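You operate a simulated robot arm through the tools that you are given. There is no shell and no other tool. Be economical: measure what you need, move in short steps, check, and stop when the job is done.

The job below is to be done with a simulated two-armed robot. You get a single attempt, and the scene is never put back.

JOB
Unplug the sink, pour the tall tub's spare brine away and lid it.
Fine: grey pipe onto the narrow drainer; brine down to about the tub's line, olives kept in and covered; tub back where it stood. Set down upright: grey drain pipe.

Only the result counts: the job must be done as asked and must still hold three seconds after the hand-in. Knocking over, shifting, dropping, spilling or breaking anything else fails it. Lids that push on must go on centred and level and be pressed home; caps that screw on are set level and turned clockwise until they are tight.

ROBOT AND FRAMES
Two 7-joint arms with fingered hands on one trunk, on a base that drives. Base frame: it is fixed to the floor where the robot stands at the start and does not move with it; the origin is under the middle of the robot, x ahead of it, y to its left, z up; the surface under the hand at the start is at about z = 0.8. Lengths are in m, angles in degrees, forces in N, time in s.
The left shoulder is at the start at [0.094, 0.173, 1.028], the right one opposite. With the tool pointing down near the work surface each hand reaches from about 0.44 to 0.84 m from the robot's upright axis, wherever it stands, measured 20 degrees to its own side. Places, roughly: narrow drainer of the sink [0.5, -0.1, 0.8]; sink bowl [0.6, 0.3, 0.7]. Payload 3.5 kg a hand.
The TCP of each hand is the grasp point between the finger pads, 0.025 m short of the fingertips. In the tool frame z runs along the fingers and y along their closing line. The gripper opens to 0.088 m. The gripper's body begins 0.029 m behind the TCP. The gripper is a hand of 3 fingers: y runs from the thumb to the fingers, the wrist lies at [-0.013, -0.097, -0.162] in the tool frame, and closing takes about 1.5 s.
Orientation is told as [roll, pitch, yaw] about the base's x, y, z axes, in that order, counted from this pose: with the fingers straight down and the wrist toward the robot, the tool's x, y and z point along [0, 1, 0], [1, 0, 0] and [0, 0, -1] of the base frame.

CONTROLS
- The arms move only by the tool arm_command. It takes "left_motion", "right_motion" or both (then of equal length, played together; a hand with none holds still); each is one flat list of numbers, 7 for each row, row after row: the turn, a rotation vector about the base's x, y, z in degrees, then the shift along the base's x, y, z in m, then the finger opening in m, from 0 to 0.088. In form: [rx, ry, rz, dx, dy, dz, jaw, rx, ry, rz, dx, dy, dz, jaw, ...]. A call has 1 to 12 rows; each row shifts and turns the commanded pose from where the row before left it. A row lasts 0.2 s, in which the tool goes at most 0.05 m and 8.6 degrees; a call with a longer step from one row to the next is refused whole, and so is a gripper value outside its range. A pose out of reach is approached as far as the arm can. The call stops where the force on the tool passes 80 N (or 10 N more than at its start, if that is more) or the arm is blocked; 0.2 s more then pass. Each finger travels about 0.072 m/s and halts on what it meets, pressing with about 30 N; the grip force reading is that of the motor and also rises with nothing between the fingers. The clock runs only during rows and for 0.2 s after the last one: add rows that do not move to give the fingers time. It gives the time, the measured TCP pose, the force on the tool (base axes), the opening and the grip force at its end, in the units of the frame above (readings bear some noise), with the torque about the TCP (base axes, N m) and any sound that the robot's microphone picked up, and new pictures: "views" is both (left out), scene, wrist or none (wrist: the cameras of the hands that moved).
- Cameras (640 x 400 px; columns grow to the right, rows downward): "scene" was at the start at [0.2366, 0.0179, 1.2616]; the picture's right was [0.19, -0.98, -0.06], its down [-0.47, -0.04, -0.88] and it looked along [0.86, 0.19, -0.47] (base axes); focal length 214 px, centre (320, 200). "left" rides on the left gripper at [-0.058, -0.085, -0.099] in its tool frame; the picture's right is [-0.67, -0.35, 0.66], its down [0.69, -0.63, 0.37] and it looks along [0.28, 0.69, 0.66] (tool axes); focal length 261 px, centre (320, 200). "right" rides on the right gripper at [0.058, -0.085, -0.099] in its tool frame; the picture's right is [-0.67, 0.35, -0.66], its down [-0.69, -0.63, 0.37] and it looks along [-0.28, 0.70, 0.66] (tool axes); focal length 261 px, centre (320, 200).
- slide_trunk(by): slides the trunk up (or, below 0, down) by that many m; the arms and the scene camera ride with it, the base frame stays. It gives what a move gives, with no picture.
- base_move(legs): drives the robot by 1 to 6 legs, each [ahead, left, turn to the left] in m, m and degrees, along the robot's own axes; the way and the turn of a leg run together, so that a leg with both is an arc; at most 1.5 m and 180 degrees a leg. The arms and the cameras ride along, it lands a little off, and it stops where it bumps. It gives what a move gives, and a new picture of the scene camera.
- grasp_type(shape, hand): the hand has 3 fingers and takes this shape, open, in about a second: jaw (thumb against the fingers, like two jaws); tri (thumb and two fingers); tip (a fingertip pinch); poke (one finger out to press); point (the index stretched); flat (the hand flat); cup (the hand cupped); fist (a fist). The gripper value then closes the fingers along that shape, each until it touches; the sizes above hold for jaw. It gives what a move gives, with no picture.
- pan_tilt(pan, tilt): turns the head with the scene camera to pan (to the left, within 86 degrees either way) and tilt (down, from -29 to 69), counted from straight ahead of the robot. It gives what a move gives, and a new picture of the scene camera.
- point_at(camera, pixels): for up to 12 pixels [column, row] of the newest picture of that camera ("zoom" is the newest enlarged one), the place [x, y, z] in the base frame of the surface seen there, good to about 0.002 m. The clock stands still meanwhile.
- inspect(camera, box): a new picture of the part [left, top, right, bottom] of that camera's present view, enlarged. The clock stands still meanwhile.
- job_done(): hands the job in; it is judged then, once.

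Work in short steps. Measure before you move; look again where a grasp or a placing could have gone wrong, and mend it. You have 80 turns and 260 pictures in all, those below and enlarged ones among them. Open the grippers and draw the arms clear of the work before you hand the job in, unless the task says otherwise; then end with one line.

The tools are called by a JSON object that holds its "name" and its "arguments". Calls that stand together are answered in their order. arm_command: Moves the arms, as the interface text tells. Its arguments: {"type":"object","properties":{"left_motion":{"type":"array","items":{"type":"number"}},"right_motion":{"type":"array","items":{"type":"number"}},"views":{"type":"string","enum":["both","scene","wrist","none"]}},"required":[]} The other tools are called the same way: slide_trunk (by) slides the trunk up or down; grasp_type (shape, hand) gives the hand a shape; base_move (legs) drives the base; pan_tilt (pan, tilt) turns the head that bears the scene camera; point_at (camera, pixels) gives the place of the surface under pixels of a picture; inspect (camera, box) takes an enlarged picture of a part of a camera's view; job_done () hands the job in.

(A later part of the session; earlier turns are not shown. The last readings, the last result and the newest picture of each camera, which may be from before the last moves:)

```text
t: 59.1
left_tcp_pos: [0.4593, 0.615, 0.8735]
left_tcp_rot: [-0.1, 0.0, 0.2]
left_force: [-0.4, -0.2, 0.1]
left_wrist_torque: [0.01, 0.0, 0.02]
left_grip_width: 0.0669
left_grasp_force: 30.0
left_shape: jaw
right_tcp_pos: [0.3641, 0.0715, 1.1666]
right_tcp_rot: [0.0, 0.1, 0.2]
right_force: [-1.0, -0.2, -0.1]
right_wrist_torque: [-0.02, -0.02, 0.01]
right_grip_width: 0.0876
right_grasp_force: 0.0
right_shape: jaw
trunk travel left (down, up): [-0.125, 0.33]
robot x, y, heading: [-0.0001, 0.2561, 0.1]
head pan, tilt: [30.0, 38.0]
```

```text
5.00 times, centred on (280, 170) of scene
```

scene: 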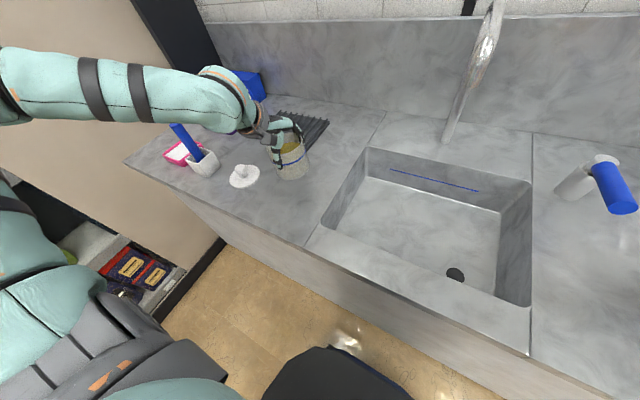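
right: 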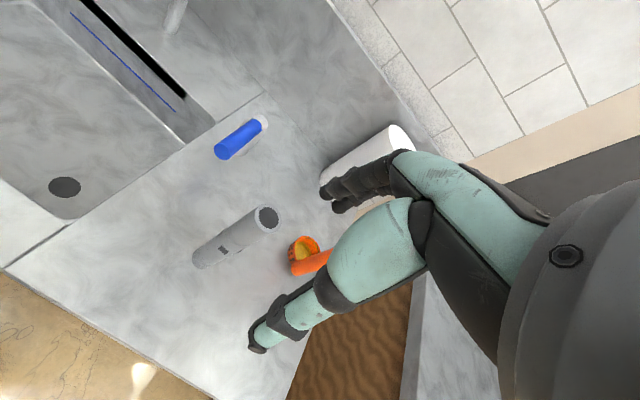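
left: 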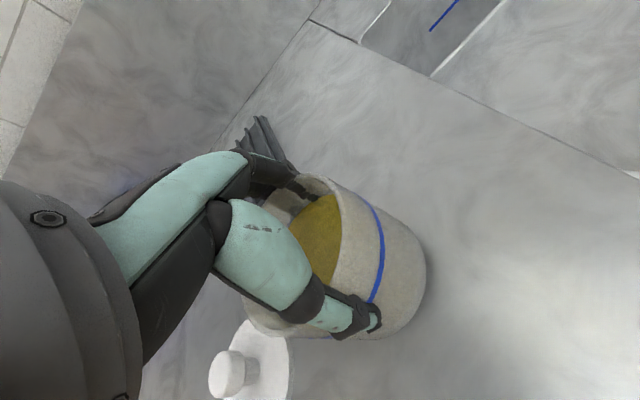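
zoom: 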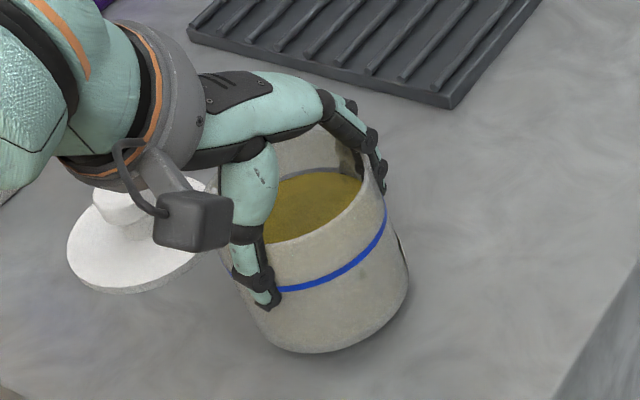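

About 5 mm to go. I nudge +1.5 mm in x, -1 mm in y and lower in 1–2 mm steps until contact.

{"name": "arm_command", "arguments": {"left_motion": [0, 0, 0, 0.0015, -0.001, -0.002, 0.05, 0, 0, 0, 0, 0, -0.002, 0.05, 0, 0, 0, 0, 0, -0.001, 0.05, 0, 0, 0, 0, 0, -0.001, 0.05, 0, 0, 0, 0, 0, 0, 0.05], "views": "none"}}

{"name": "inspect", "arguments": {"camera": "scene", "box": [240, 130, 320, 210]}}

```text
t: 60.3
left_tcp_pos: [0.4611, 0.6117, 0.8684]
left_tcp_rot: [0.1, 0.0, 0.1]
left_force: [-0.2, -0.1, 1.2]
left_wrist_torque: [0.01, -0.02, -0.01]
left_grip_width: 0.0668
left_grasp_force: 30.0
left_shape: jaw
right_tcp_pos: [0.3639, 0.0708, 1.167]
right_tcp_rot: [-0.1, 0.1, 0.2]
right_force: [-0.1, 0.5, -0.2]
right_wrist_torque: [0.0, 0.03, 0.01]
right_grip_width: 0.0876
right_grasp_force: 0.1
right_shape: jaw
trunk travel left (down, up): [-0.125, 0.33]
robot x, y, heading: [-0.0014, 0.2493, -0.0]
head pan, tilt: [30.0, 38.0]
```

```text
5.00 times, centred on (280, 170) of scene
```

zoom: 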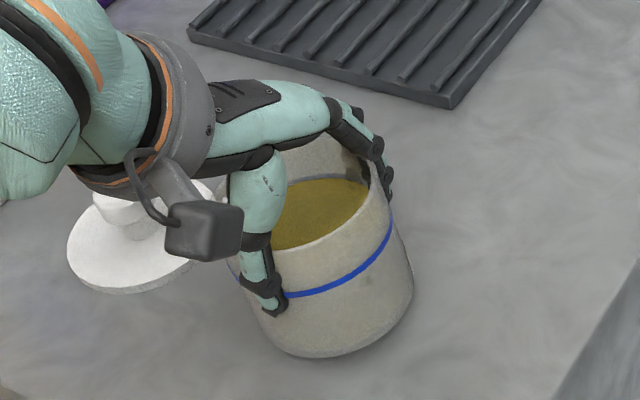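

Nearly touching; two more 1 mm steps.

{"name": "arm_command", "arguments": {"left_motion": [0, 0, 0, 0, 0, -0.001, 0.05, 0, 0, 0, 0, 0, -0.001, 0.05, 0, 0, 0, 0, 0, 0, 0.05], "views": "none"}}

```text
t: 61.1
left_tcp_pos: [0.4605, 0.613, 0.8681]
left_tcp_rot: [0.1, -0.1, 0.1]
left_force: [-0.6, -1.8, 7.6]
left_wrist_torque: [0.1, -0.2, -0.03]
left_grip_width: 0.0669
left_grasp_force: 29.6
left_shape: jaw
right_tcp_pos: [0.3638, 0.0713, 1.1654]
right_tcp_rot: [0.2, 0.0, 0.1]
right_force: [-0.8, -1.1, -0.1]
right_wrist_torque: [0.01, -0.02, 0.02]
right_grip_width: 0.0876
right_grasp_force: 0.0
right_shape: jaw
trunk travel left (down, up): [-0.125, 0.33]
robot x, y, heading: [0.0013, 0.2507, -0.0]
head pan, tilt: [30.0, 38.0]
```

Seated with 7.6 N. I ease up 1 mm, open fully and raise the hand straight up.

{"name": "arm_command", "arguments": {"left_motion": [0, 0, 0, 0, 0, 0.001, 0.062, 0, 0, 0, 0, 0, 0, 0.068, 0, 0, 0, 0, 0, 0, 0.074, 0, 0, 0, 0, 0, 0, 0.082, 0, 0, 0, 0, 0, 0, 0.088, 0, 0, 0, 0, 0, 0, 0.088, 0, 0, 0, 0, 0, 0.005, 0.088, 0, 0, 0, 0, 0, 0.008, 0.088, 0, 0, 0, 0, 0, 0.01, 0.088, 0, 0, 0, 0, 0, 0.02, 0.088, 0, 0, 0, 0, 0, 0.03, 0.088, 0, 0, 0, 0, 0, 0.04, 0.088], "views": "both"}}

{"name": "inspect", "arguments": {"camera": "scene", "box": [220, 145, 308, 211]}}

{"name": "point_at", "arguments": {"camera": "zoom", "pixels": [[300, 190], [390, 85], [490, 120], [390, 180], [400, 280], [430, 350], [535, 270], [210, 260], [195, 190], [110, 210], [280, 160], [175, 120]]}}

```text
t: 63.7
left_tcp_pos: [0.4601, 0.6134, 0.9809]
left_tcp_rot: [0.0, -0.1, 0.1]
left_force: [0.6, -0.1, -0.3]
left_wrist_torque: [0.0, 0.01, 0.02]
left_grip_width: 0.0882
left_grasp_force: 0.1
left_shape: jaw
right_tcp_pos: [0.364, 0.0708, 1.1663]
right_tcp_rot: [0.0, 0.1, 0.2]
right_force: [0.3, -0.8, 1.1]
right_wrist_torque: [0.0, 0.0, -0.02]
right_grip_width: 0.0877
right_grasp_force: 0.1
right_shape: jaw
trunk travel left (down, up): [-0.125, 0.33]
robot x, y, heading: [-0.0033, 0.2545, 0.3]
head pan, tilt: [30.0, 38.0]
```

scene: 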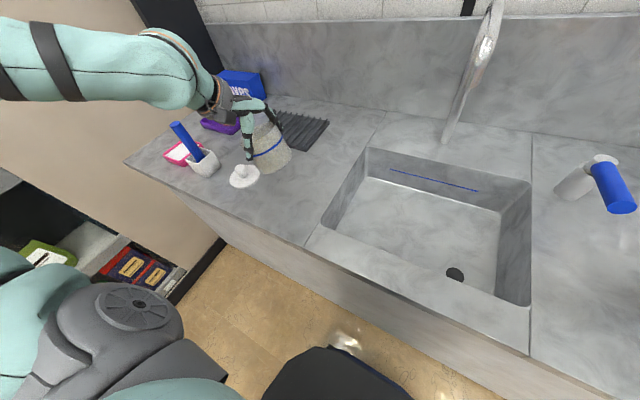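
left: 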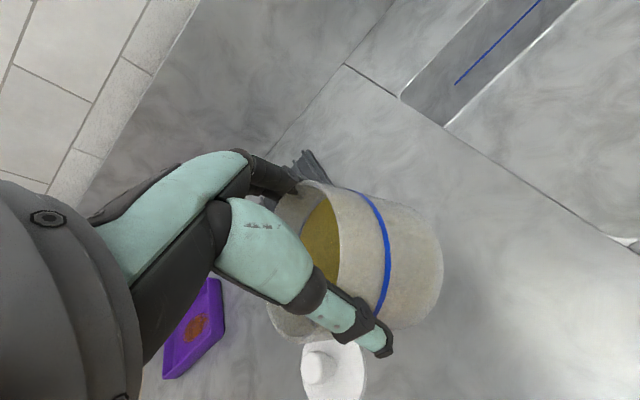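

```text
6.06 times, centred on (264, 178) of scene
```

zoom: 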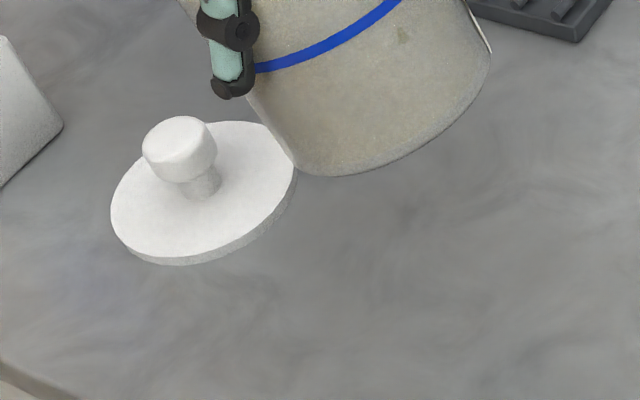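

```text
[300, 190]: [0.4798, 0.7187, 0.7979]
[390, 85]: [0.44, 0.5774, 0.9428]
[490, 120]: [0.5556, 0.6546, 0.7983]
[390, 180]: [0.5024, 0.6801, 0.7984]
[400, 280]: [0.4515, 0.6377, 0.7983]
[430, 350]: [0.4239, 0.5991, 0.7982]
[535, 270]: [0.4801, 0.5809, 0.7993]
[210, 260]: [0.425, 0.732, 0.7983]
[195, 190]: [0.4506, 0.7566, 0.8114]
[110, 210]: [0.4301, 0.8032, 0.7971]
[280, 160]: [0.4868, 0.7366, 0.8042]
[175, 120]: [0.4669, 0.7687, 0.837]
```

The tub came up with the opened hand — it is wedged between the fingers. I look closely before lowering it back.

{"name": "inspect", "arguments": {"camera": "scene", "box": [210, 70, 330, 190]}}

{"name": "inspect", "arguments": {"camera": "left", "box": [200, 130, 460, 370]}}

```text
3.33 times, centred on (270, 130) of scene
```

zoom: 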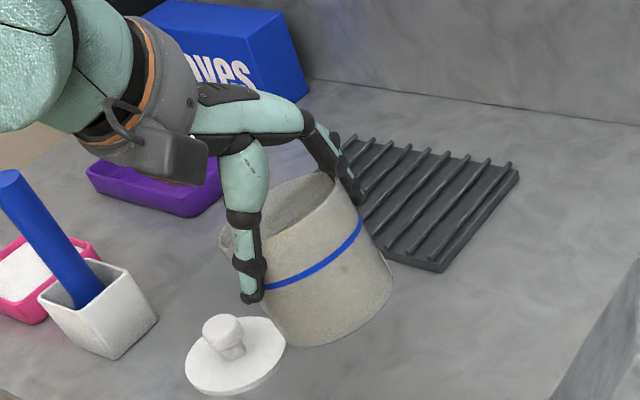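

```text
1.67 times, centred on (330, 250) of left
```

zoom: 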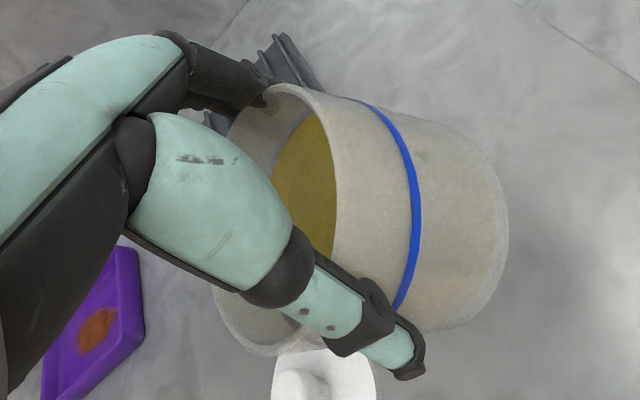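

The tub hangs tilted and only loosely held: I re-close the grip at once to secure it.

{"name": "arm_command", "arguments": {"left_motion": [0, 0, 0, 0, 0, 0, 0.08, 0, 0, 0, 0, 0, 0, 0.07, 0, 0, 0, 0, 0, 0, 0.05, 0, 0, 0, 0, 0, 0, 0.05, 0, 0, 0, 0, 0, 0, 0.05], "views": "both"}}

{"name": "inspect", "arguments": {"camera": "scene", "box": [210, 70, 330, 190]}}

{"name": "inspect", "arguments": {"camera": "left", "box": [200, 130, 460, 370]}}

```text
t: 64.9
left_tcp_pos: [0.4615, 0.6145, 0.9799]
left_tcp_rot: [0.0, -0.1, 0.0]
left_force: [-0.5, -1.0, -0.5]
left_wrist_torque: [-0.02, 0.02, -0.01]
left_grip_width: 0.0756
left_grasp_force: 30.1
left_shape: jaw
right_tcp_pos: [0.3643, 0.0731, 1.1669]
right_tcp_rot: [0.0, 0.1, 0.3]
right_force: [0.1, -0.3, -0.1]
right_wrist_torque: [0.0, 0.02, 0.02]
right_grip_width: 0.0878
right_grasp_force: 0.0
right_shape: jaw
trunk travel left (down, up): [-0.125, 0.33]
robot x, y, heading: [-0.0021, 0.2522, 0.1]
head pan, tilt: [30.0, 38.0]
```

scene: 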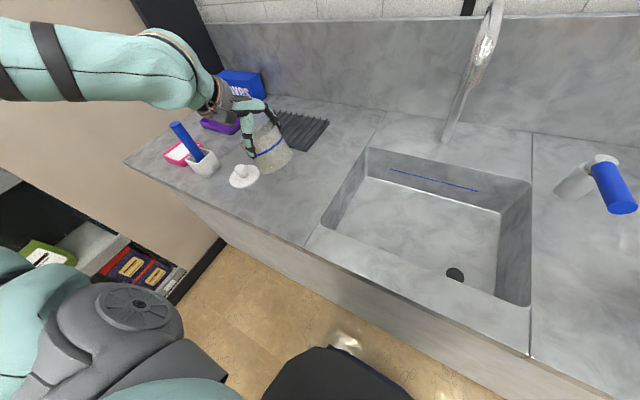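
left: 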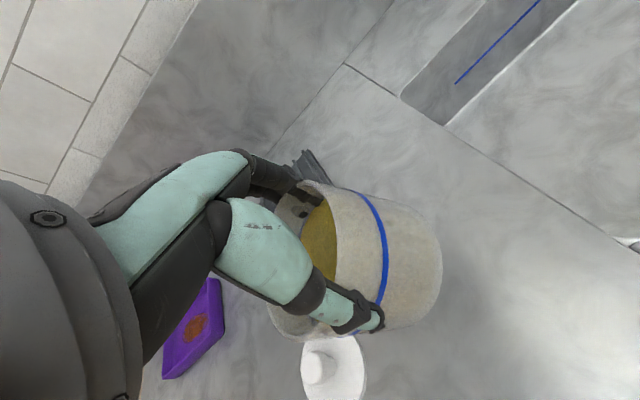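

```text
3.33 times, centred on (270, 130) of scene
```

zoom: 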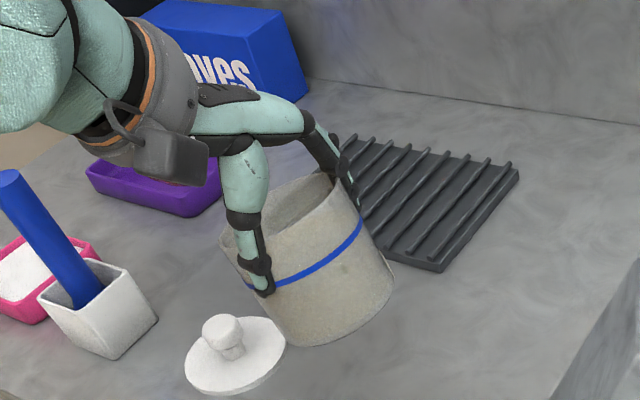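

```text
1.67 times, centred on (330, 250) of left
```

zoom: 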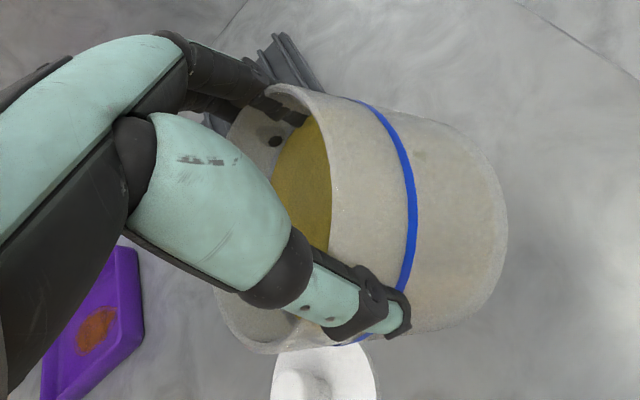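

Held again at 0.0756. I measure the tub's present tilt using rim, line and base points in the left zoom.

{"name": "point_at", "arguments": {"camera": "zoom", "pixels": [[285, 92], [325, 130], [335, 180], [332, 250], [300, 345], [235, 320], [400, 150], [415, 210], [408, 270], [505, 210], [490, 280], [300, 190]]}}

{"name": "point_at", "arguments": {"camera": "zoom", "pixels": [[245, 135], [255, 110], [300, 118], [275, 140], [380, 115], [450, 315], [480, 160], [455, 140], [320, 200], [300, 150], [230, 300], [365, 330]]}}

```text
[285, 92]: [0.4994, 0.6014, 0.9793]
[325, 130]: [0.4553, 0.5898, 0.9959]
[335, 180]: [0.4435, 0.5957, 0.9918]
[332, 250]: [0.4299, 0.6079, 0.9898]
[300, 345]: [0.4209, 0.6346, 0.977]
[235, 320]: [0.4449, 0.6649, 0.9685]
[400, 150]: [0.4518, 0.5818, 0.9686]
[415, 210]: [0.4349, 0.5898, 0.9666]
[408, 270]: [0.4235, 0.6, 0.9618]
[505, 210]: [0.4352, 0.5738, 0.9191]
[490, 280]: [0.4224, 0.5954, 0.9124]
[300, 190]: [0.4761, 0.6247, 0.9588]
```

```text
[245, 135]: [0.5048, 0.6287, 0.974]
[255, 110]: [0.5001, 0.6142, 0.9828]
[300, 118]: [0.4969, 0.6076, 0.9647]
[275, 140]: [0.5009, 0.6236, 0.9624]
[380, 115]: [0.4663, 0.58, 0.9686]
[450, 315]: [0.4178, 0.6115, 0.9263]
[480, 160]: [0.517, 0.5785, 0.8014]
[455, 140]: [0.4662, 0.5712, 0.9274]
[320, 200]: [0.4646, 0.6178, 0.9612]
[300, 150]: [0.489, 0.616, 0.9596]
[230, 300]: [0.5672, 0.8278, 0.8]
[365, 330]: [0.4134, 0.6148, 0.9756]
```

The tub leans 20° (top toward +y) with brine level still below the low rim. I right it by rotating +20° about x, shifting y −13 mm to keep its axis over its place.

{"name": "arm_command", "arguments": {"left_motion": [1.5, 0, 0, 0, -0.001, 0, 0.05, 2.5, 0, 0, 0, -0.002, 0, 0.05, 3, 0, 0, 0, -0.002, 0, 0.05, 3, 0, 0, 0, -0.002, 0, 0.05, 3, 0, 0, 0, -0.002, 0, 0.05, 3, 0, 0, 0, -0.002, 0, 0.05, 2.5, 0, 0, 0, -0.002, 0, 0.05, 1.5, 0, 0, 0, 0, 0, 0.05, 0, 0, 0, 0, 0, 0, 0.05], "views": "both"}}

{"name": "inspect", "arguments": {"camera": "scene", "box": [210, 70, 330, 190]}}

{"name": "inspect", "arguments": {"camera": "left", "box": [200, 130, 460, 370]}}

{"name": "point_at", "arguments": {"camera": "zoom", "pixels": [[285, 92], [325, 130], [335, 180], [332, 250], [300, 345], [235, 320], [400, 150], [415, 210], [408, 270], [505, 210], [490, 280], [300, 190]]}}

```text
t: 66.9
left_tcp_pos: [0.4603, 0.6012, 0.9806]
left_tcp_rot: [20.1, 0.1, 0.1]
left_force: [0.6, -1.2, -1.5]
left_wrist_torque: [-0.02, -0.06, 0.0]
left_grip_width: 0.0754
left_grasp_force: 30.0
left_shape: jaw
right_tcp_pos: [0.3641, 0.0718, 1.1668]
right_tcp_rot: [0.0, 0.1, 0.3]
right_force: [0.4, 0.8, 0.6]
right_wrist_torque: [0.0, -0.03, -0.04]
right_grip_width: 0.0879
right_grasp_force: 0.1
right_shape: jaw
trunk travel left (down, up): [-0.125, 0.33]
robot x, y, heading: [-0.0035, 0.2539, 0.2]
head pan, tilt: [30.0, 38.0]
```

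scene: 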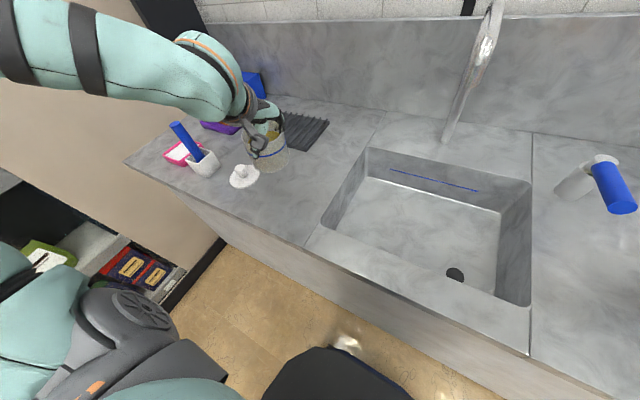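
left: 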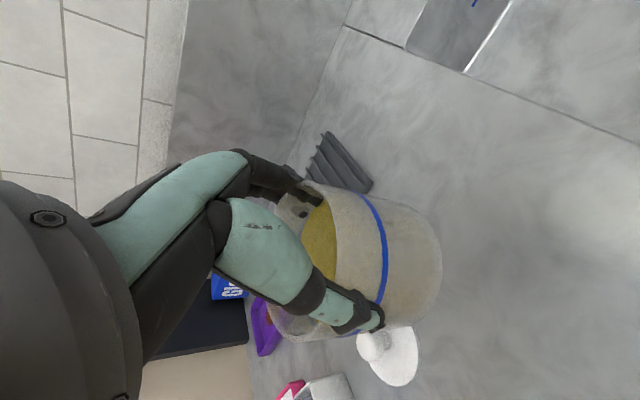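

```text
3.33 times, centred on (270, 130) of scene
```

zoom: 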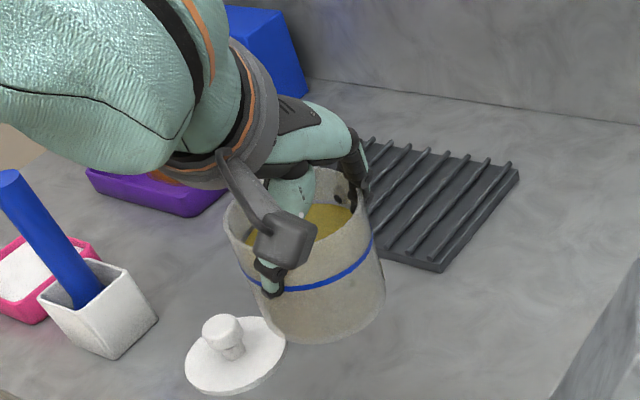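

```text
1.67 times, centred on (330, 250) of left
```

zoom: 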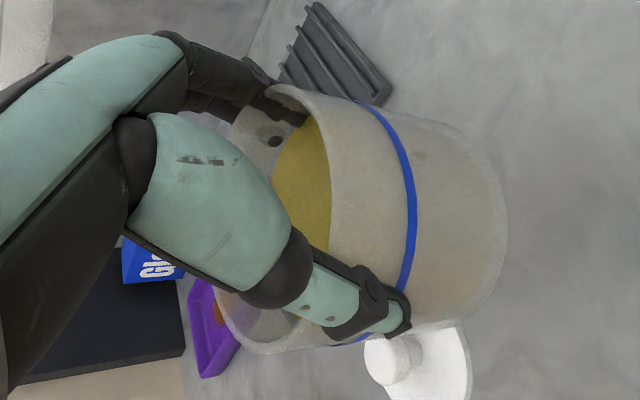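

```text
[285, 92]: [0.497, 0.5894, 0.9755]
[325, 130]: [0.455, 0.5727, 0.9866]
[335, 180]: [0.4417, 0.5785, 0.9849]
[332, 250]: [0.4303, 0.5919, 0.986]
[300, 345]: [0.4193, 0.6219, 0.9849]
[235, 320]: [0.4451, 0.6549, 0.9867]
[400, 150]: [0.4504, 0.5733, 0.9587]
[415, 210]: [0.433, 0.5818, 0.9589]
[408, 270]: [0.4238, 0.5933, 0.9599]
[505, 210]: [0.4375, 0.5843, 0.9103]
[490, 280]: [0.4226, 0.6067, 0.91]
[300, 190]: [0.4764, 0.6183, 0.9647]
```

Tub is level again (rim ≈0.986 all round, line 0.959) with axis ≈(0.461,0.614). I lower 0.10 m and check clearance.

{"name": "arm_command", "arguments": {"left_motion": [0, 0, 0, 0, 0, -0.008, 0.05, 0, 0, 0, 0, 0, -0.015, 0.05, 0, 0, 0, 0, 0, -0.02, 0.05, 0, 0, 0, 0, 0, -0.02, 0.05, 0, 0, 0, 0, 0, -0.018, 0.05, 0, 0, 0, 0, 0, -0.012, 0.05, 0, 0, 0, 0, 0, -0.007, 0.05, 0, 0, 0, 0, 0, 0, 0.05], "views": "none"}}

{"name": "inspect", "arguments": {"camera": "scene", "box": [225, 125, 321, 205]}}

{"name": "point_at", "arguments": {"camera": "zoom", "pixels": [[250, 330], [300, 345], [340, 345], [380, 320], [400, 280], [330, 250], [390, 190], [380, 120]]}}

```text
t: 68.7
left_tcp_pos: [0.4629, 0.5993, 0.8815]
left_tcp_rot: [20.0, -0.1, 0.1]
left_force: [0.7, -0.1, 0.3]
left_wrist_torque: [0.0, -0.01, -0.01]
left_grip_width: 0.0751
left_grasp_force: 30.3
left_shape: jaw
right_tcp_pos: [0.3644, 0.0714, 1.1659]
right_tcp_rot: [0.0, 0.2, 0.2]
right_force: [0.0, -0.8, 0.1]
right_wrist_torque: [0.0, -0.03, -0.01]
right_grip_width: 0.0876
right_grasp_force: 0.0
right_shape: jaw
trunk travel left (down, up): [-0.125, 0.33]
robot x, y, heading: [-0.0029, 0.2515, 0.1]
head pan, tilt: [30.0, 38.0]
```

```text
5.00 times, centred on (273, 165) of scene
```

zoom: 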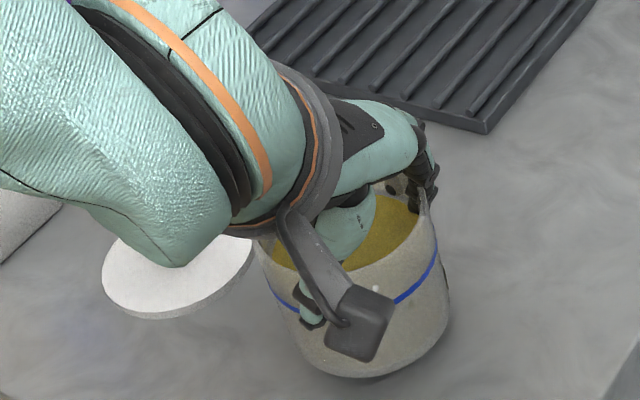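

```text
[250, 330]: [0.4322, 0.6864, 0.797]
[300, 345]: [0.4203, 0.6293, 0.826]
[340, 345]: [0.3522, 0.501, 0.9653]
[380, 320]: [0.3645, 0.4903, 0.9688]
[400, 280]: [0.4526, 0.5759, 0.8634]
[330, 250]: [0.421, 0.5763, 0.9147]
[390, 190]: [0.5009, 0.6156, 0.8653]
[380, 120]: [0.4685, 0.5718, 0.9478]
```

Gap of under 1 cm remains. I lower in small steps until contact.

{"name": "arm_command", "arguments": {"left_motion": [0, 0, 0, 0, 0, -0.003, 0.05, 0, 0, 0, 0, 0, -0.002, 0.05, 0, 0, 0, 0, 0, -0.002, 0.05, 0, 0, 0, 0, 0, -0.001, 0.05, 0, 0, 0, 0, 0, 0, 0.05], "views": "none"}}

{"name": "arm_command", "arguments": {"left_motion": [0, 0, 0, 0, 0, -0.001, 0.05, 0, 0, 0, 0, 0, -0.001, 0.05, 0, 0, 0, 0, 0, 0, 0.05], "views": "none"}}

{"name": "inspect", "arguments": {"camera": "scene", "box": [225, 125, 321, 205]}}

```text
t: 69.9
left_tcp_pos: [0.4601, 0.6012, 0.873]
left_tcp_rot: [20.0, 0.0, 0.1]
left_force: [0.6, 1.0, 3.9]
left_wrist_torque: [0.0, -0.12, 0.02]
left_grip_width: 0.0752
left_grasp_force: 29.6
left_shape: jaw
right_tcp_pos: [0.363, 0.0724, 1.1662]
right_tcp_rot: [0.0, 0.0, 0.2]
right_force: [-0.5, -0.7, 0.6]
right_wrist_torque: [-0.02, 0.0, -0.01]
right_grip_width: 0.0877
right_grasp_force: 0.1
right_shape: jaw
trunk travel left (down, up): [-0.125, 0.33]
robot x, y, heading: [0.0011, 0.253, 0.4]
head pan, tilt: [30.0, 38.0]
```

```text
t: 70.7
left_tcp_pos: [0.4605, 0.6008, 0.8717]
left_tcp_rot: [19.9, -0.2, 0.1]
left_force: [1.1, 3.5, 11.9]
left_wrist_torque: [0.0, -0.23, 0.0]
left_grip_width: 0.0754
left_grasp_force: 29.7
left_shape: jaw
right_tcp_pos: [0.3629, 0.0706, 1.166]
right_tcp_rot: [0.1, -0.1, 0.3]
right_force: [0.3, 0.6, -0.6]
right_wrist_torque: [0.0, -0.02, -0.02]
right_grip_width: 0.0878
right_grasp_force: 0.1
right_shape: jaw
trunk travel left (down, up): [-0.125, 0.33]
robot x, y, heading: [-0.002, 0.2522, 0.1]
head pan, tilt: [30.0, 38.0]
```

```text
5.00 times, centred on (273, 165) of scene
```

zoom: 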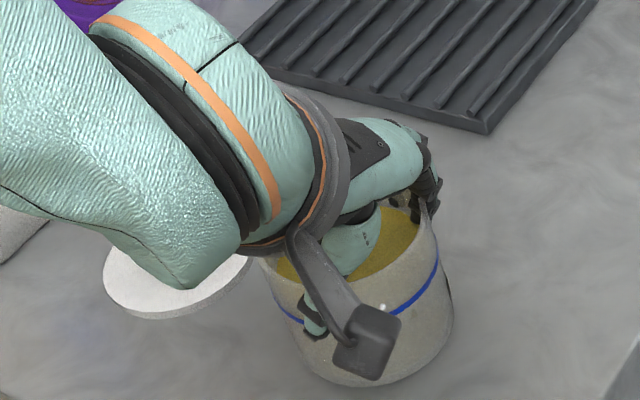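

Seated (12 N). I ease off 1.5 mm and open fully in place without rising, then look.

{"name": "arm_command", "arguments": {"left_motion": [0, 0, 0, 0, 0, 0.0015, 0.066, 0, 0, 0, 0, 0, 0, 0.074, 0, 0, 0, 0, 0, 0, 0.078, 0, 0, 0, 0, 0, 0, 0.083, 0, 0, 0, 0, 0, 0, 0.088, 0, 0, 0, 0, 0, 0, 0.088, 0, 0, 0, 0, 0, 0, 0.088], "views": "wrist"}}

{"name": "inspect", "arguments": {"camera": "scene", "box": [225, 125, 321, 205]}}

{"name": "inspect", "arguments": {"camera": "left", "box": [200, 130, 460, 370]}}

```text
t: 72.3
left_tcp_pos: [0.4605, 0.6004, 0.8715]
left_tcp_rot: [20.0, -0.1, 0.1]
left_force: [0.3, -0.1, 0.1]
left_wrist_torque: [0.02, 0.01, 0.01]
left_grip_width: 0.0879
left_grasp_force: 0.0
left_shape: jaw
right_tcp_pos: [0.364, 0.0711, 1.166]
right_tcp_rot: [0.0, 0.1, 0.2]
right_force: [0.3, -0.2, 0.0]
right_wrist_torque: [0.01, -0.02, 0.01]
right_grip_width: 0.0878
right_grasp_force: 0.1
right_shape: jaw
trunk travel left (down, up): [-0.125, 0.33]
robot x, y, heading: [0.002, 0.2552, -0.1]
head pan, tilt: [30.0, 38.0]
```

left: 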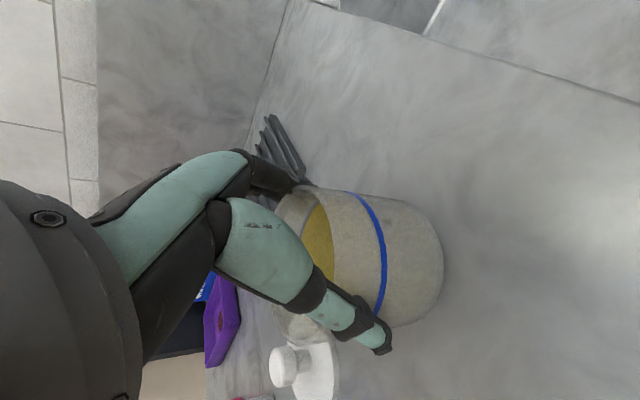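

```text
5.00 times, centred on (273, 165) of scene
```

zoom: 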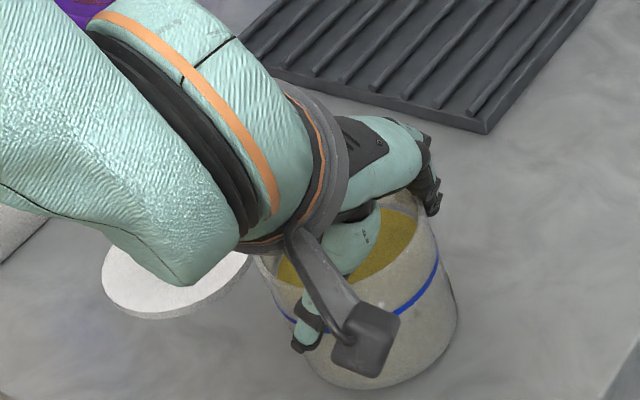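

```text
1.67 times, centred on (330, 250) of left
```

zoom: 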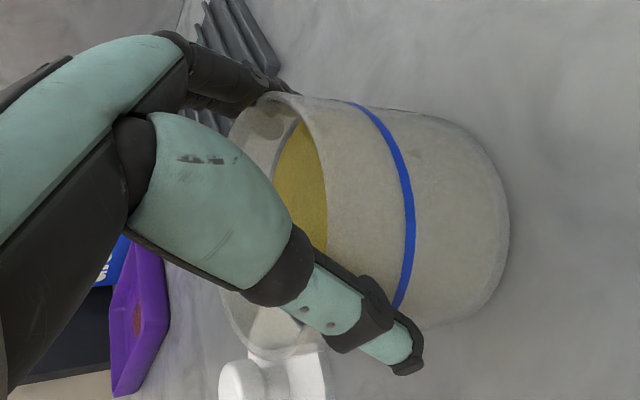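

Released and upright with zero force. I slide the hand horizontally toward −y (to a narrower chord) in small steps rather than straight up.

{"name": "arm_command", "arguments": {"left_motion": [0, 0, 0, 0, -0.003, 0, 0.088, 0, 0, 0, 0, -0.003, 0, 0.088, 0, 0, 0, 0, -0.004, 0, 0.088, 0, 0, 0, 0, -0.005, 0, 0.088, 0, 0, 0, 0, -0.005, 0, 0.088, 0, 0, 0, 0, 0, 0, 0.088], "views": "wrist"}}

{"name": "inspect", "arguments": {"camera": "scene", "box": [225, 125, 321, 205]}}

```text
t: 73.7
left_tcp_pos: [0.4613, 0.5818, 0.8721]
left_tcp_rot: [20.1, 0.0, 0.1]
left_force: [0.6, 0.3, -0.1]
left_wrist_torque: [-0.02, -0.01, 0.01]
left_grip_width: 0.0878
left_grasp_force: 0.0
left_shape: jaw
right_tcp_pos: [0.3644, 0.0706, 1.1658]
right_tcp_rot: [0.0, 0.1, 0.1]
right_force: [0.5, 0.1, 0.0]
right_wrist_torque: [0.0, 0.0, 0.01]
right_grip_width: 0.0875
right_grasp_force: 0.0
right_shape: jaw
trunk travel left (down, up): [-0.125, 0.33]
robot x, y, heading: [-0.0026, 0.2546, 0.5]
head pan, tilt: [30.0, 38.0]
```

left: 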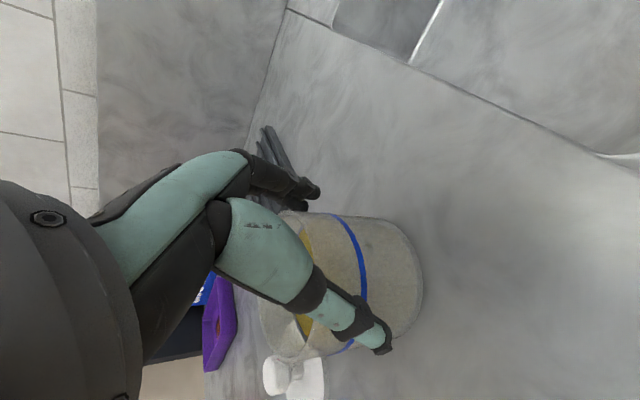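

```text
5.00 times, centred on (273, 165) of scene
```

zoom: 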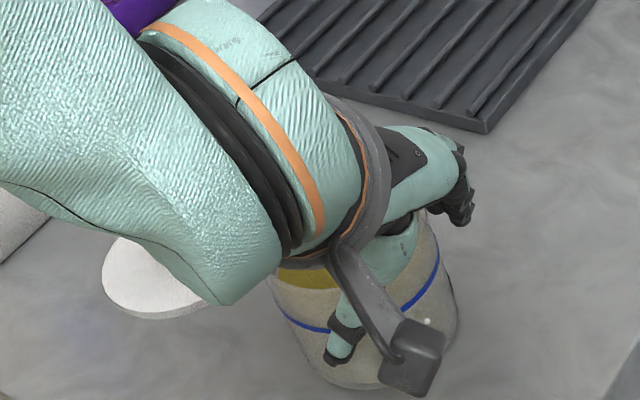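

The tub stayed put while the hand slid off it. I slide another 2 cm, then rise and untilt.

{"name": "arm_command", "arguments": {"left_motion": [0, 0, 0, 0, -0.01, 0, 0.088, 0, 0, 0, 0, -0.012, 0, 0.088, 0, 0, 0, 0, -0.006, 0.015, 0.088, 0, 0, 0, 0, -0.008, 0.025, 0.088, 0, 0, 0, 0, -0.01, 0.035, 0.088, 0, 0, 0, 0, -0.01, 0.04, 0.088, -5, 0, 0, 0, 0, 0.04, 0.088, -5, 0, 0, 0, 0, 0.03, 0.088, -5, 0, 0, 0, 0, 0, 0.088, -5, 0, 0, 0, 0, 0, 0.088], "views": "both"}}

{"name": "inspect", "arguments": {"camera": "scene", "box": [220, 145, 308, 211]}}

{"name": "inspect", "arguments": {"camera": "left", "box": [260, 200, 440, 360]}}

```text
t: 75.9
left_tcp_pos: [0.4611, 0.525, 1.0565]
left_tcp_rot: [-0.1, -0.1, 0.1]
left_force: [-0.4, 0.5, 0.1]
left_wrist_torque: [-0.01, 0.01, -0.01]
left_grip_width: 0.088
left_grasp_force: 0.1
left_shape: jaw
right_tcp_pos: [0.3652, 0.073, 1.1655]
right_tcp_rot: [0.0, 0.1, 0.2]
right_force: [-0.5, 0.1, -0.2]
right_wrist_torque: [-0.01, 0.0, -0.01]
right_grip_width: 0.0879
right_grasp_force: 0.1
right_shape: jaw
trunk travel left (down, up): [-0.125, 0.33]
robot x, y, heading: [-0.0031, 0.2539, 0.1]
head pan, tilt: [30.0, 38.0]
```

scene: 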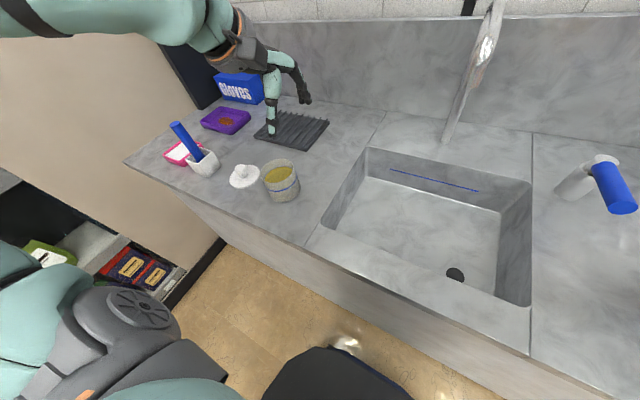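
left: 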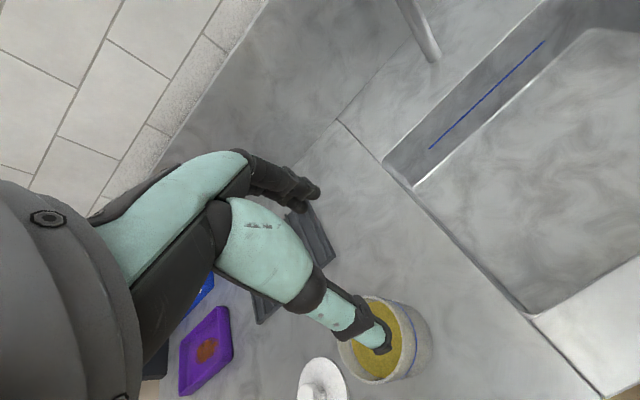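

```text
6.06 times, centred on (264, 178) of scene
```

zoom: 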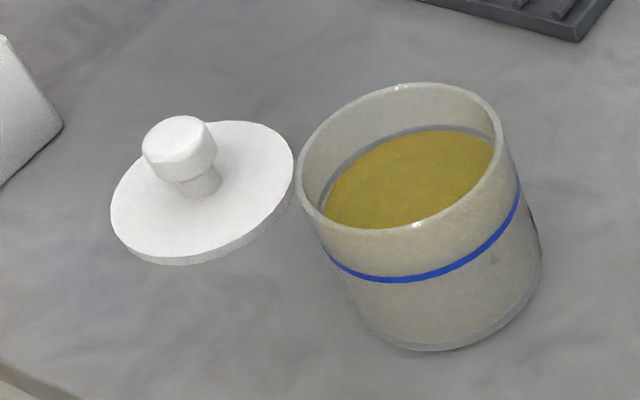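

```text
2.50 times, centred on (350, 280) of left
```

zoom: 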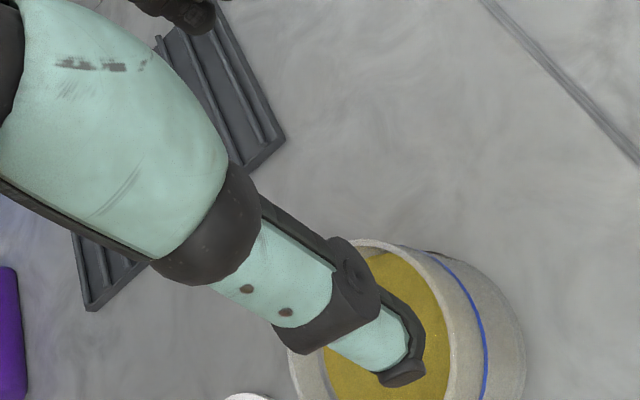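

The tub stands upright at its old place with the brine at the line. Now the lid: I measure its knob and disc.

{"name": "inspect", "arguments": {"camera": "scene", "box": [224, 158, 264, 190]}}

{"name": "point_at", "arguments": {"camera": "zoom", "pixels": [[110, 130], [250, 110], [130, 50], [220, 150], [330, 330], [420, 200], [350, 100], [100, 280], [200, 330], [230, 230], [280, 180], [180, 80]]}}

```text
12.50 times, centred on (244, 174) of scene
```

zoom: 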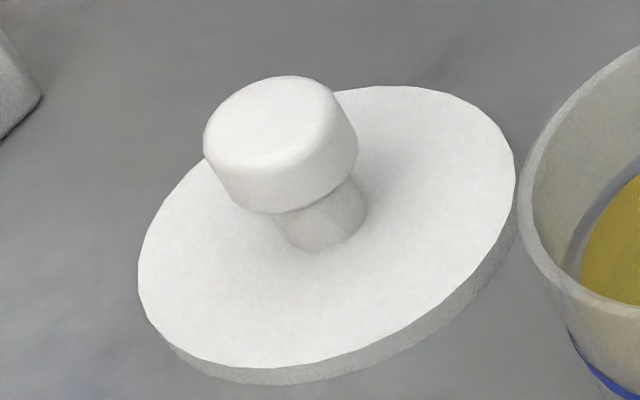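

```text
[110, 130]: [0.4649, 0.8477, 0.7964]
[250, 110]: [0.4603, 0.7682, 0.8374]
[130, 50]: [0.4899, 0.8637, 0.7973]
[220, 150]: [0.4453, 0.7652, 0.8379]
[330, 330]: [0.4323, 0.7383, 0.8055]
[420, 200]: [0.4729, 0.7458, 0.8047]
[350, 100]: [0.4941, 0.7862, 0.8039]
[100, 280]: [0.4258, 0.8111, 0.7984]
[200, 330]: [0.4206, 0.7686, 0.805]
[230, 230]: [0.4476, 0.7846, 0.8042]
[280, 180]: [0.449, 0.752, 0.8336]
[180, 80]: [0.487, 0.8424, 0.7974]
```

Taking precise disc-edge and knob-edge points.

{"name": "point_at", "arguments": {"camera": "zoom", "pixels": [[142, 275], [390, 90], [512, 185], [270, 363], [455, 105], [160, 330], [430, 300], [212, 140], [325, 100], [290, 80], [235, 165], [300, 150]]}}

{"name": "point_at", "arguments": {"camera": "zoom", "pixels": [[270, 120], [350, 130], [355, 160], [270, 208], [225, 185], [208, 155], [320, 220], [360, 205], [290, 225], [330, 190], [325, 240], [280, 380]]}}

```text
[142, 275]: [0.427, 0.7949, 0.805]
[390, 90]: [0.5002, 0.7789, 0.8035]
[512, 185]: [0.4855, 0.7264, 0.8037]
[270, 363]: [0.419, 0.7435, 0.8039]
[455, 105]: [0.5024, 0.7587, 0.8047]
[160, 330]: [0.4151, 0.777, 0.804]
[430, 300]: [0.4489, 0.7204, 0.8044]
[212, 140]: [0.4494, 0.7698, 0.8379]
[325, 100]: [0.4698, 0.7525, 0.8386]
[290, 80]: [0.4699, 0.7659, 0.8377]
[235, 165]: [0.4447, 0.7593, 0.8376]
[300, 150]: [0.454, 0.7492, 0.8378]
```

```text
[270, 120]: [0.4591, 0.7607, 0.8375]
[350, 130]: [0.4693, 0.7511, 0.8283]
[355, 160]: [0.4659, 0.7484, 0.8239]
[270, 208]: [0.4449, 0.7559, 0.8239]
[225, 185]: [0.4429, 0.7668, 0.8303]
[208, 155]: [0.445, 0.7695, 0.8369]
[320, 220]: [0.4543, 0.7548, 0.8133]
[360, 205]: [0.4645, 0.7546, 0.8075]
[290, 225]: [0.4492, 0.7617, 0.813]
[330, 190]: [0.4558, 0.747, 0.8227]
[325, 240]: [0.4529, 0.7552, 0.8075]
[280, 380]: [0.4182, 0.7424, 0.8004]
```

Lid disc centre ≈(0.4585,0.7635), R≈0.044; knob Ø≈0.027, z 0.8235–0.838. I check the utensil cup distance, then hover the left hand above the knob.

{"name": "point_at", "arguments": {"camera": "scene", "pixels": [[218, 158], [205, 150], [175, 125], [190, 143], [190, 165], [183, 150]]}}

{"name": "arm_command", "arguments": {"left_motion": [0, 0, 0, 0, 0.04, 0, 0.088, 0, 0, 0, 0, 0.045, 0, 0.088, 0, 0, 0, 0, 0.045, 0, 0.088, 0, 0, 0, 0, 0.045, 0, 0.088, 0, 0, 0, 0, 0.045, 0, 0.088, 0, 0, 0, -0.003, 0.0165, 0, 0.06, 0, 0, 0, 0, 0, -0.04, 0.06, 0, 0, 0, 0, 0, -0.04, 0.06, 0, 0, 0, 0, 0, -0.04, 0.06, 0, 0, 0, 0, 0, 0, 0.06], "views": "both"}}

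{"name": "inspect", "arguments": {"camera": "scene", "box": [200, 100, 300, 200]}}

```text
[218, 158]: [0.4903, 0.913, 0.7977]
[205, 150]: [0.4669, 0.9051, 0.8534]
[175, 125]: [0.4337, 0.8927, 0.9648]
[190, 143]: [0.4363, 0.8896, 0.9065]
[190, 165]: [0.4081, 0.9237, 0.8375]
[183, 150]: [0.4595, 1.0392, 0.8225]
```

```text
t: 78.1
left_tcp_pos: [0.4557, 0.7601, 0.9374]
left_tcp_rot: [0.1, 0.0, 0.1]
left_force: [-0.4, 0.0, 0.1]
left_wrist_torque: [0.0, 0.02, 0.04]
left_grip_width: 0.0602
left_grasp_force: 0.1
left_shape: jaw
right_tcp_pos: [0.3644, 0.0718, 1.1656]
right_tcp_rot: [0.0, 0.1, 0.2]
right_force: [-0.3, 0.1, -0.1]
right_wrist_torque: [-0.01, -0.01, 0.01]
right_grip_width: 0.0878
right_grasp_force: 0.0
right_shape: jaw
trunk travel left (down, up): [-0.125, 0.33]
robot x, y, heading: [-0.0012, 0.2539, -0.1]
head pan, tilt: [30.0, 38.0]
```

scene: 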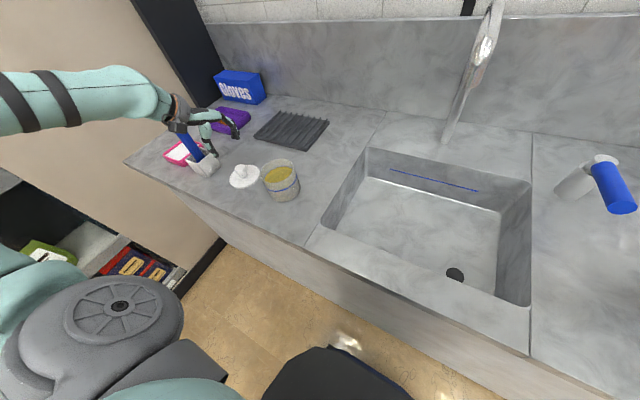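
left: 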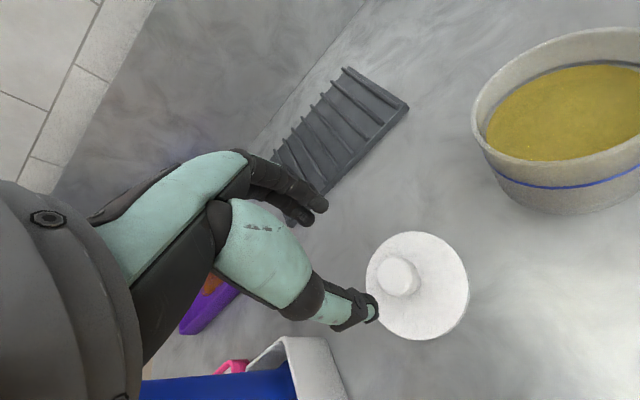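

```text
4.00 times, centred on (250, 150) of scene
```

zoom: 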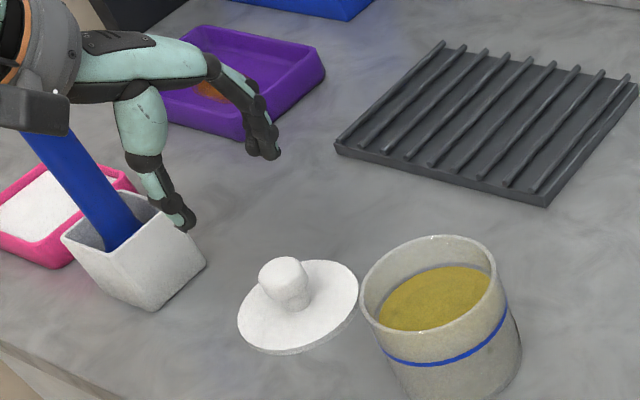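

The handle is 13 cm away, fine. I verify the knob centre from the wrist camera (pixel ~(398,277)).

{"name": "point_at", "arguments": {"camera": "left", "pixels": [[398, 277], [382, 272], [414, 278], [398, 260], [398, 293], [370, 265], [468, 285], [420, 233], [420, 335], [480, 120], [632, 30]]}}

{"name": "inspect", "arguments": {"camera": "left", "box": [350, 220, 480, 350]}}

```text
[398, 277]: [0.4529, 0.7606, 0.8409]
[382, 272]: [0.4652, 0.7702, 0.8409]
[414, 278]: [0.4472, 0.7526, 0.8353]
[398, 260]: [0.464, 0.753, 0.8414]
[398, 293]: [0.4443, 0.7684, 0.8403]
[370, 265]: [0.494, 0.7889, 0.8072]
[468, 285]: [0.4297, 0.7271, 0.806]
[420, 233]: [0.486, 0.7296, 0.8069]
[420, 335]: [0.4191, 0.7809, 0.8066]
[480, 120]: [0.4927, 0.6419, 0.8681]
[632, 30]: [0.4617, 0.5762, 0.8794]
```

```text
3.08 times, centred on (415, 285) of left
```

zoom: 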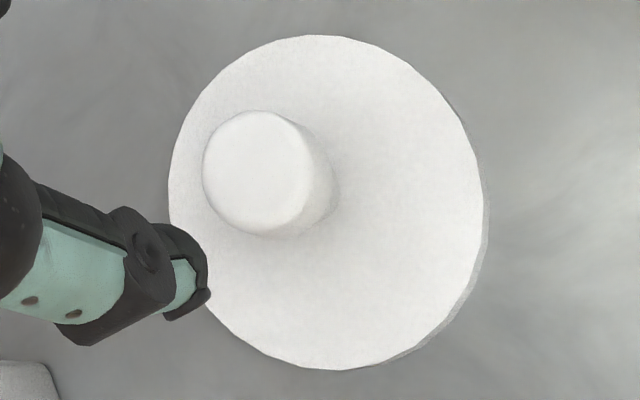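

Points from this zoom on knob and disc edges:

{"name": "point_at", "arguments": {"camera": "zoom", "pixels": [[208, 172], [304, 172], [257, 115], [257, 229], [257, 172], [174, 200], [480, 205], [322, 42], [338, 364], [215, 95], [445, 310], [440, 100]]}}

```text
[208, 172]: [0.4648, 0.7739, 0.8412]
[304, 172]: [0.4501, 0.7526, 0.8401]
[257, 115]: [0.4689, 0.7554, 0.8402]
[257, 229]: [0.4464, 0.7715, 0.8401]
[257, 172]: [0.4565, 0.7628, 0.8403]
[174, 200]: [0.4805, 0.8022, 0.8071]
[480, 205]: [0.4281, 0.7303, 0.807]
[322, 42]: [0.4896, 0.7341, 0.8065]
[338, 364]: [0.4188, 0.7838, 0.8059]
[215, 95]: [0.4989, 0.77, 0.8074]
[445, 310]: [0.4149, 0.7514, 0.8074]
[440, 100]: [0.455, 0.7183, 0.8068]
```

Knob centre ≈(0.4575,0.763). I descend over it to TCP z≈0.834 and close.

{"name": "arm_command", "arguments": {"left_motion": [0, 0, 0, 0.0015, 0.0025, -0.03, 0.06, 0, 0, 0, 0, 0, -0.03, 0.06, 0, 0, 0, 0, 0, -0.02, 0.06, 0, 0, 0, 0, 0, -0.013, 0.06, 0, 0, 0, 0, 0, -0.01, 0.06, 0, 0, 0, 0, 0, 0, 0.06], "views": "wrist"}}

{"name": "inspect", "arguments": {"camera": "scene", "box": [200, 125, 280, 195]}}

```text
t: 79.5
left_tcp_pos: [0.4589, 0.7645, 0.8336]
left_tcp_rot: [0.1, 0.0, 0.1]
left_force: [-0.6, 1.3, 0.0]
left_wrist_torque: [-0.01, -0.01, 0.01]
left_grip_width: 0.0606
left_grasp_force: 0.1
left_shape: jaw
right_tcp_pos: [0.3647, 0.0711, 1.1657]
right_tcp_rot: [0.0, 0.1, 0.3]
right_force: [-0.3, -0.4, 0.7]
right_wrist_torque: [-0.01, 0.02, -0.02]
right_grip_width: 0.0878
right_grasp_force: 0.1
right_shape: jaw
trunk travel left (down, up): [-0.125, 0.33]
robot x, y, heading: [0.0012, 0.2551, 0.1]
head pan, tilt: [30.0, 38.0]
```

left: 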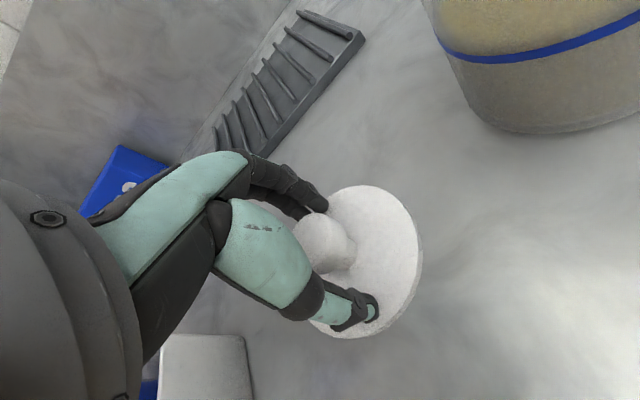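

```text
5.71 times, centred on (240, 160) of scene
```

zoom: 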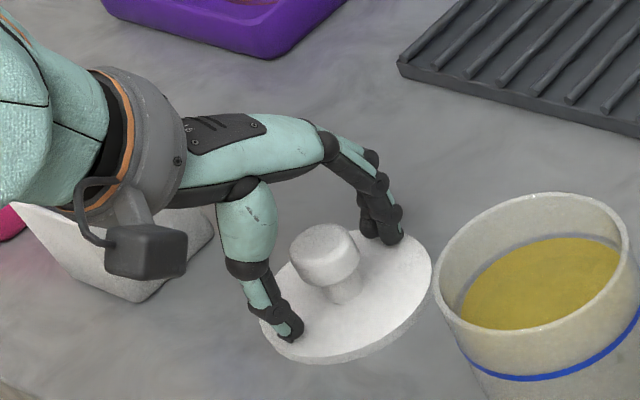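

Fingers straddle the knob centrally. I close.

{"name": "arm_command", "arguments": {"left_motion": [0, 0, 0, 0, 0, 0, 0.045, 0, 0, 0, 0, 0, 0, 0.035, 0, 0, 0, 0, 0, 0, 0.028, 0, 0, 0, 0, 0, 0, 0.015, 0, 0, 0, 0, 0, 0, 0.01, 0, 0, 0, 0, 0, 0, 0.01, 0, 0, 0, 0, 0, 0, 0.01], "views": "wrist"}}

{"name": "inspect", "arguments": {"camera": "scene", "box": [200, 125, 280, 195]}}

```text
t: 81.1
left_tcp_pos: [0.4595, 0.7645, 0.8339]
left_tcp_rot: [0.0, -0.1, 0.2]
left_force: [0.0, -0.3, -0.7]
left_wrist_torque: [-0.01, -0.01, -0.01]
left_grip_width: 0.0237
left_grasp_force: 29.9
left_shape: jaw
right_tcp_pos: [0.3645, 0.0722, 1.1659]
right_tcp_rot: [0.0, 0.1, 0.2]
right_force: [-0.3, -0.3, -1.2]
right_wrist_torque: [-0.01, -0.05, 0.01]
right_grip_width: 0.0877
right_grasp_force: 0.0
right_shape: jaw
trunk travel left (down, up): [-0.125, 0.33]
robot x, y, heading: [0.0001, 0.2519, 0.1]
head pan, tilt: [30.0, 38.0]
```

left: 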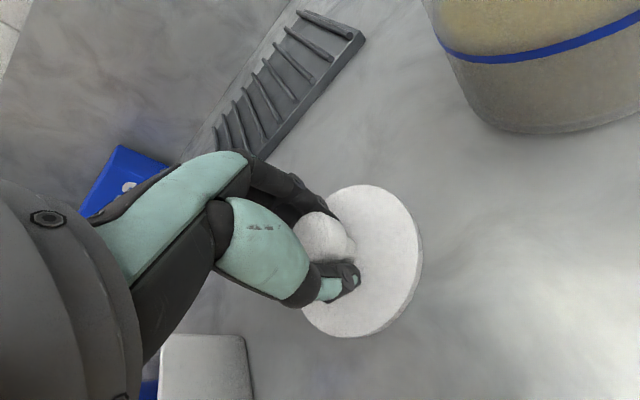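

```text
5.71 times, centred on (240, 160) of scene
```

zoom: 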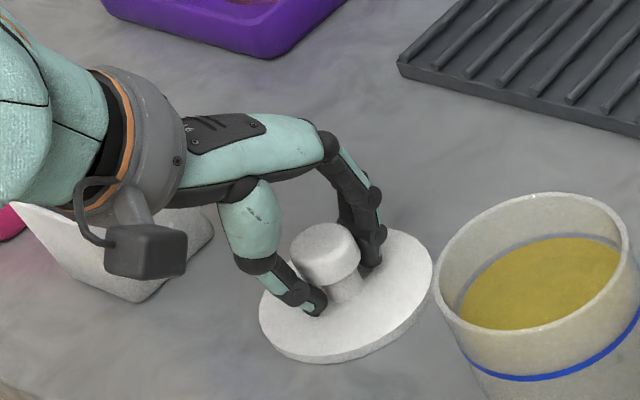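

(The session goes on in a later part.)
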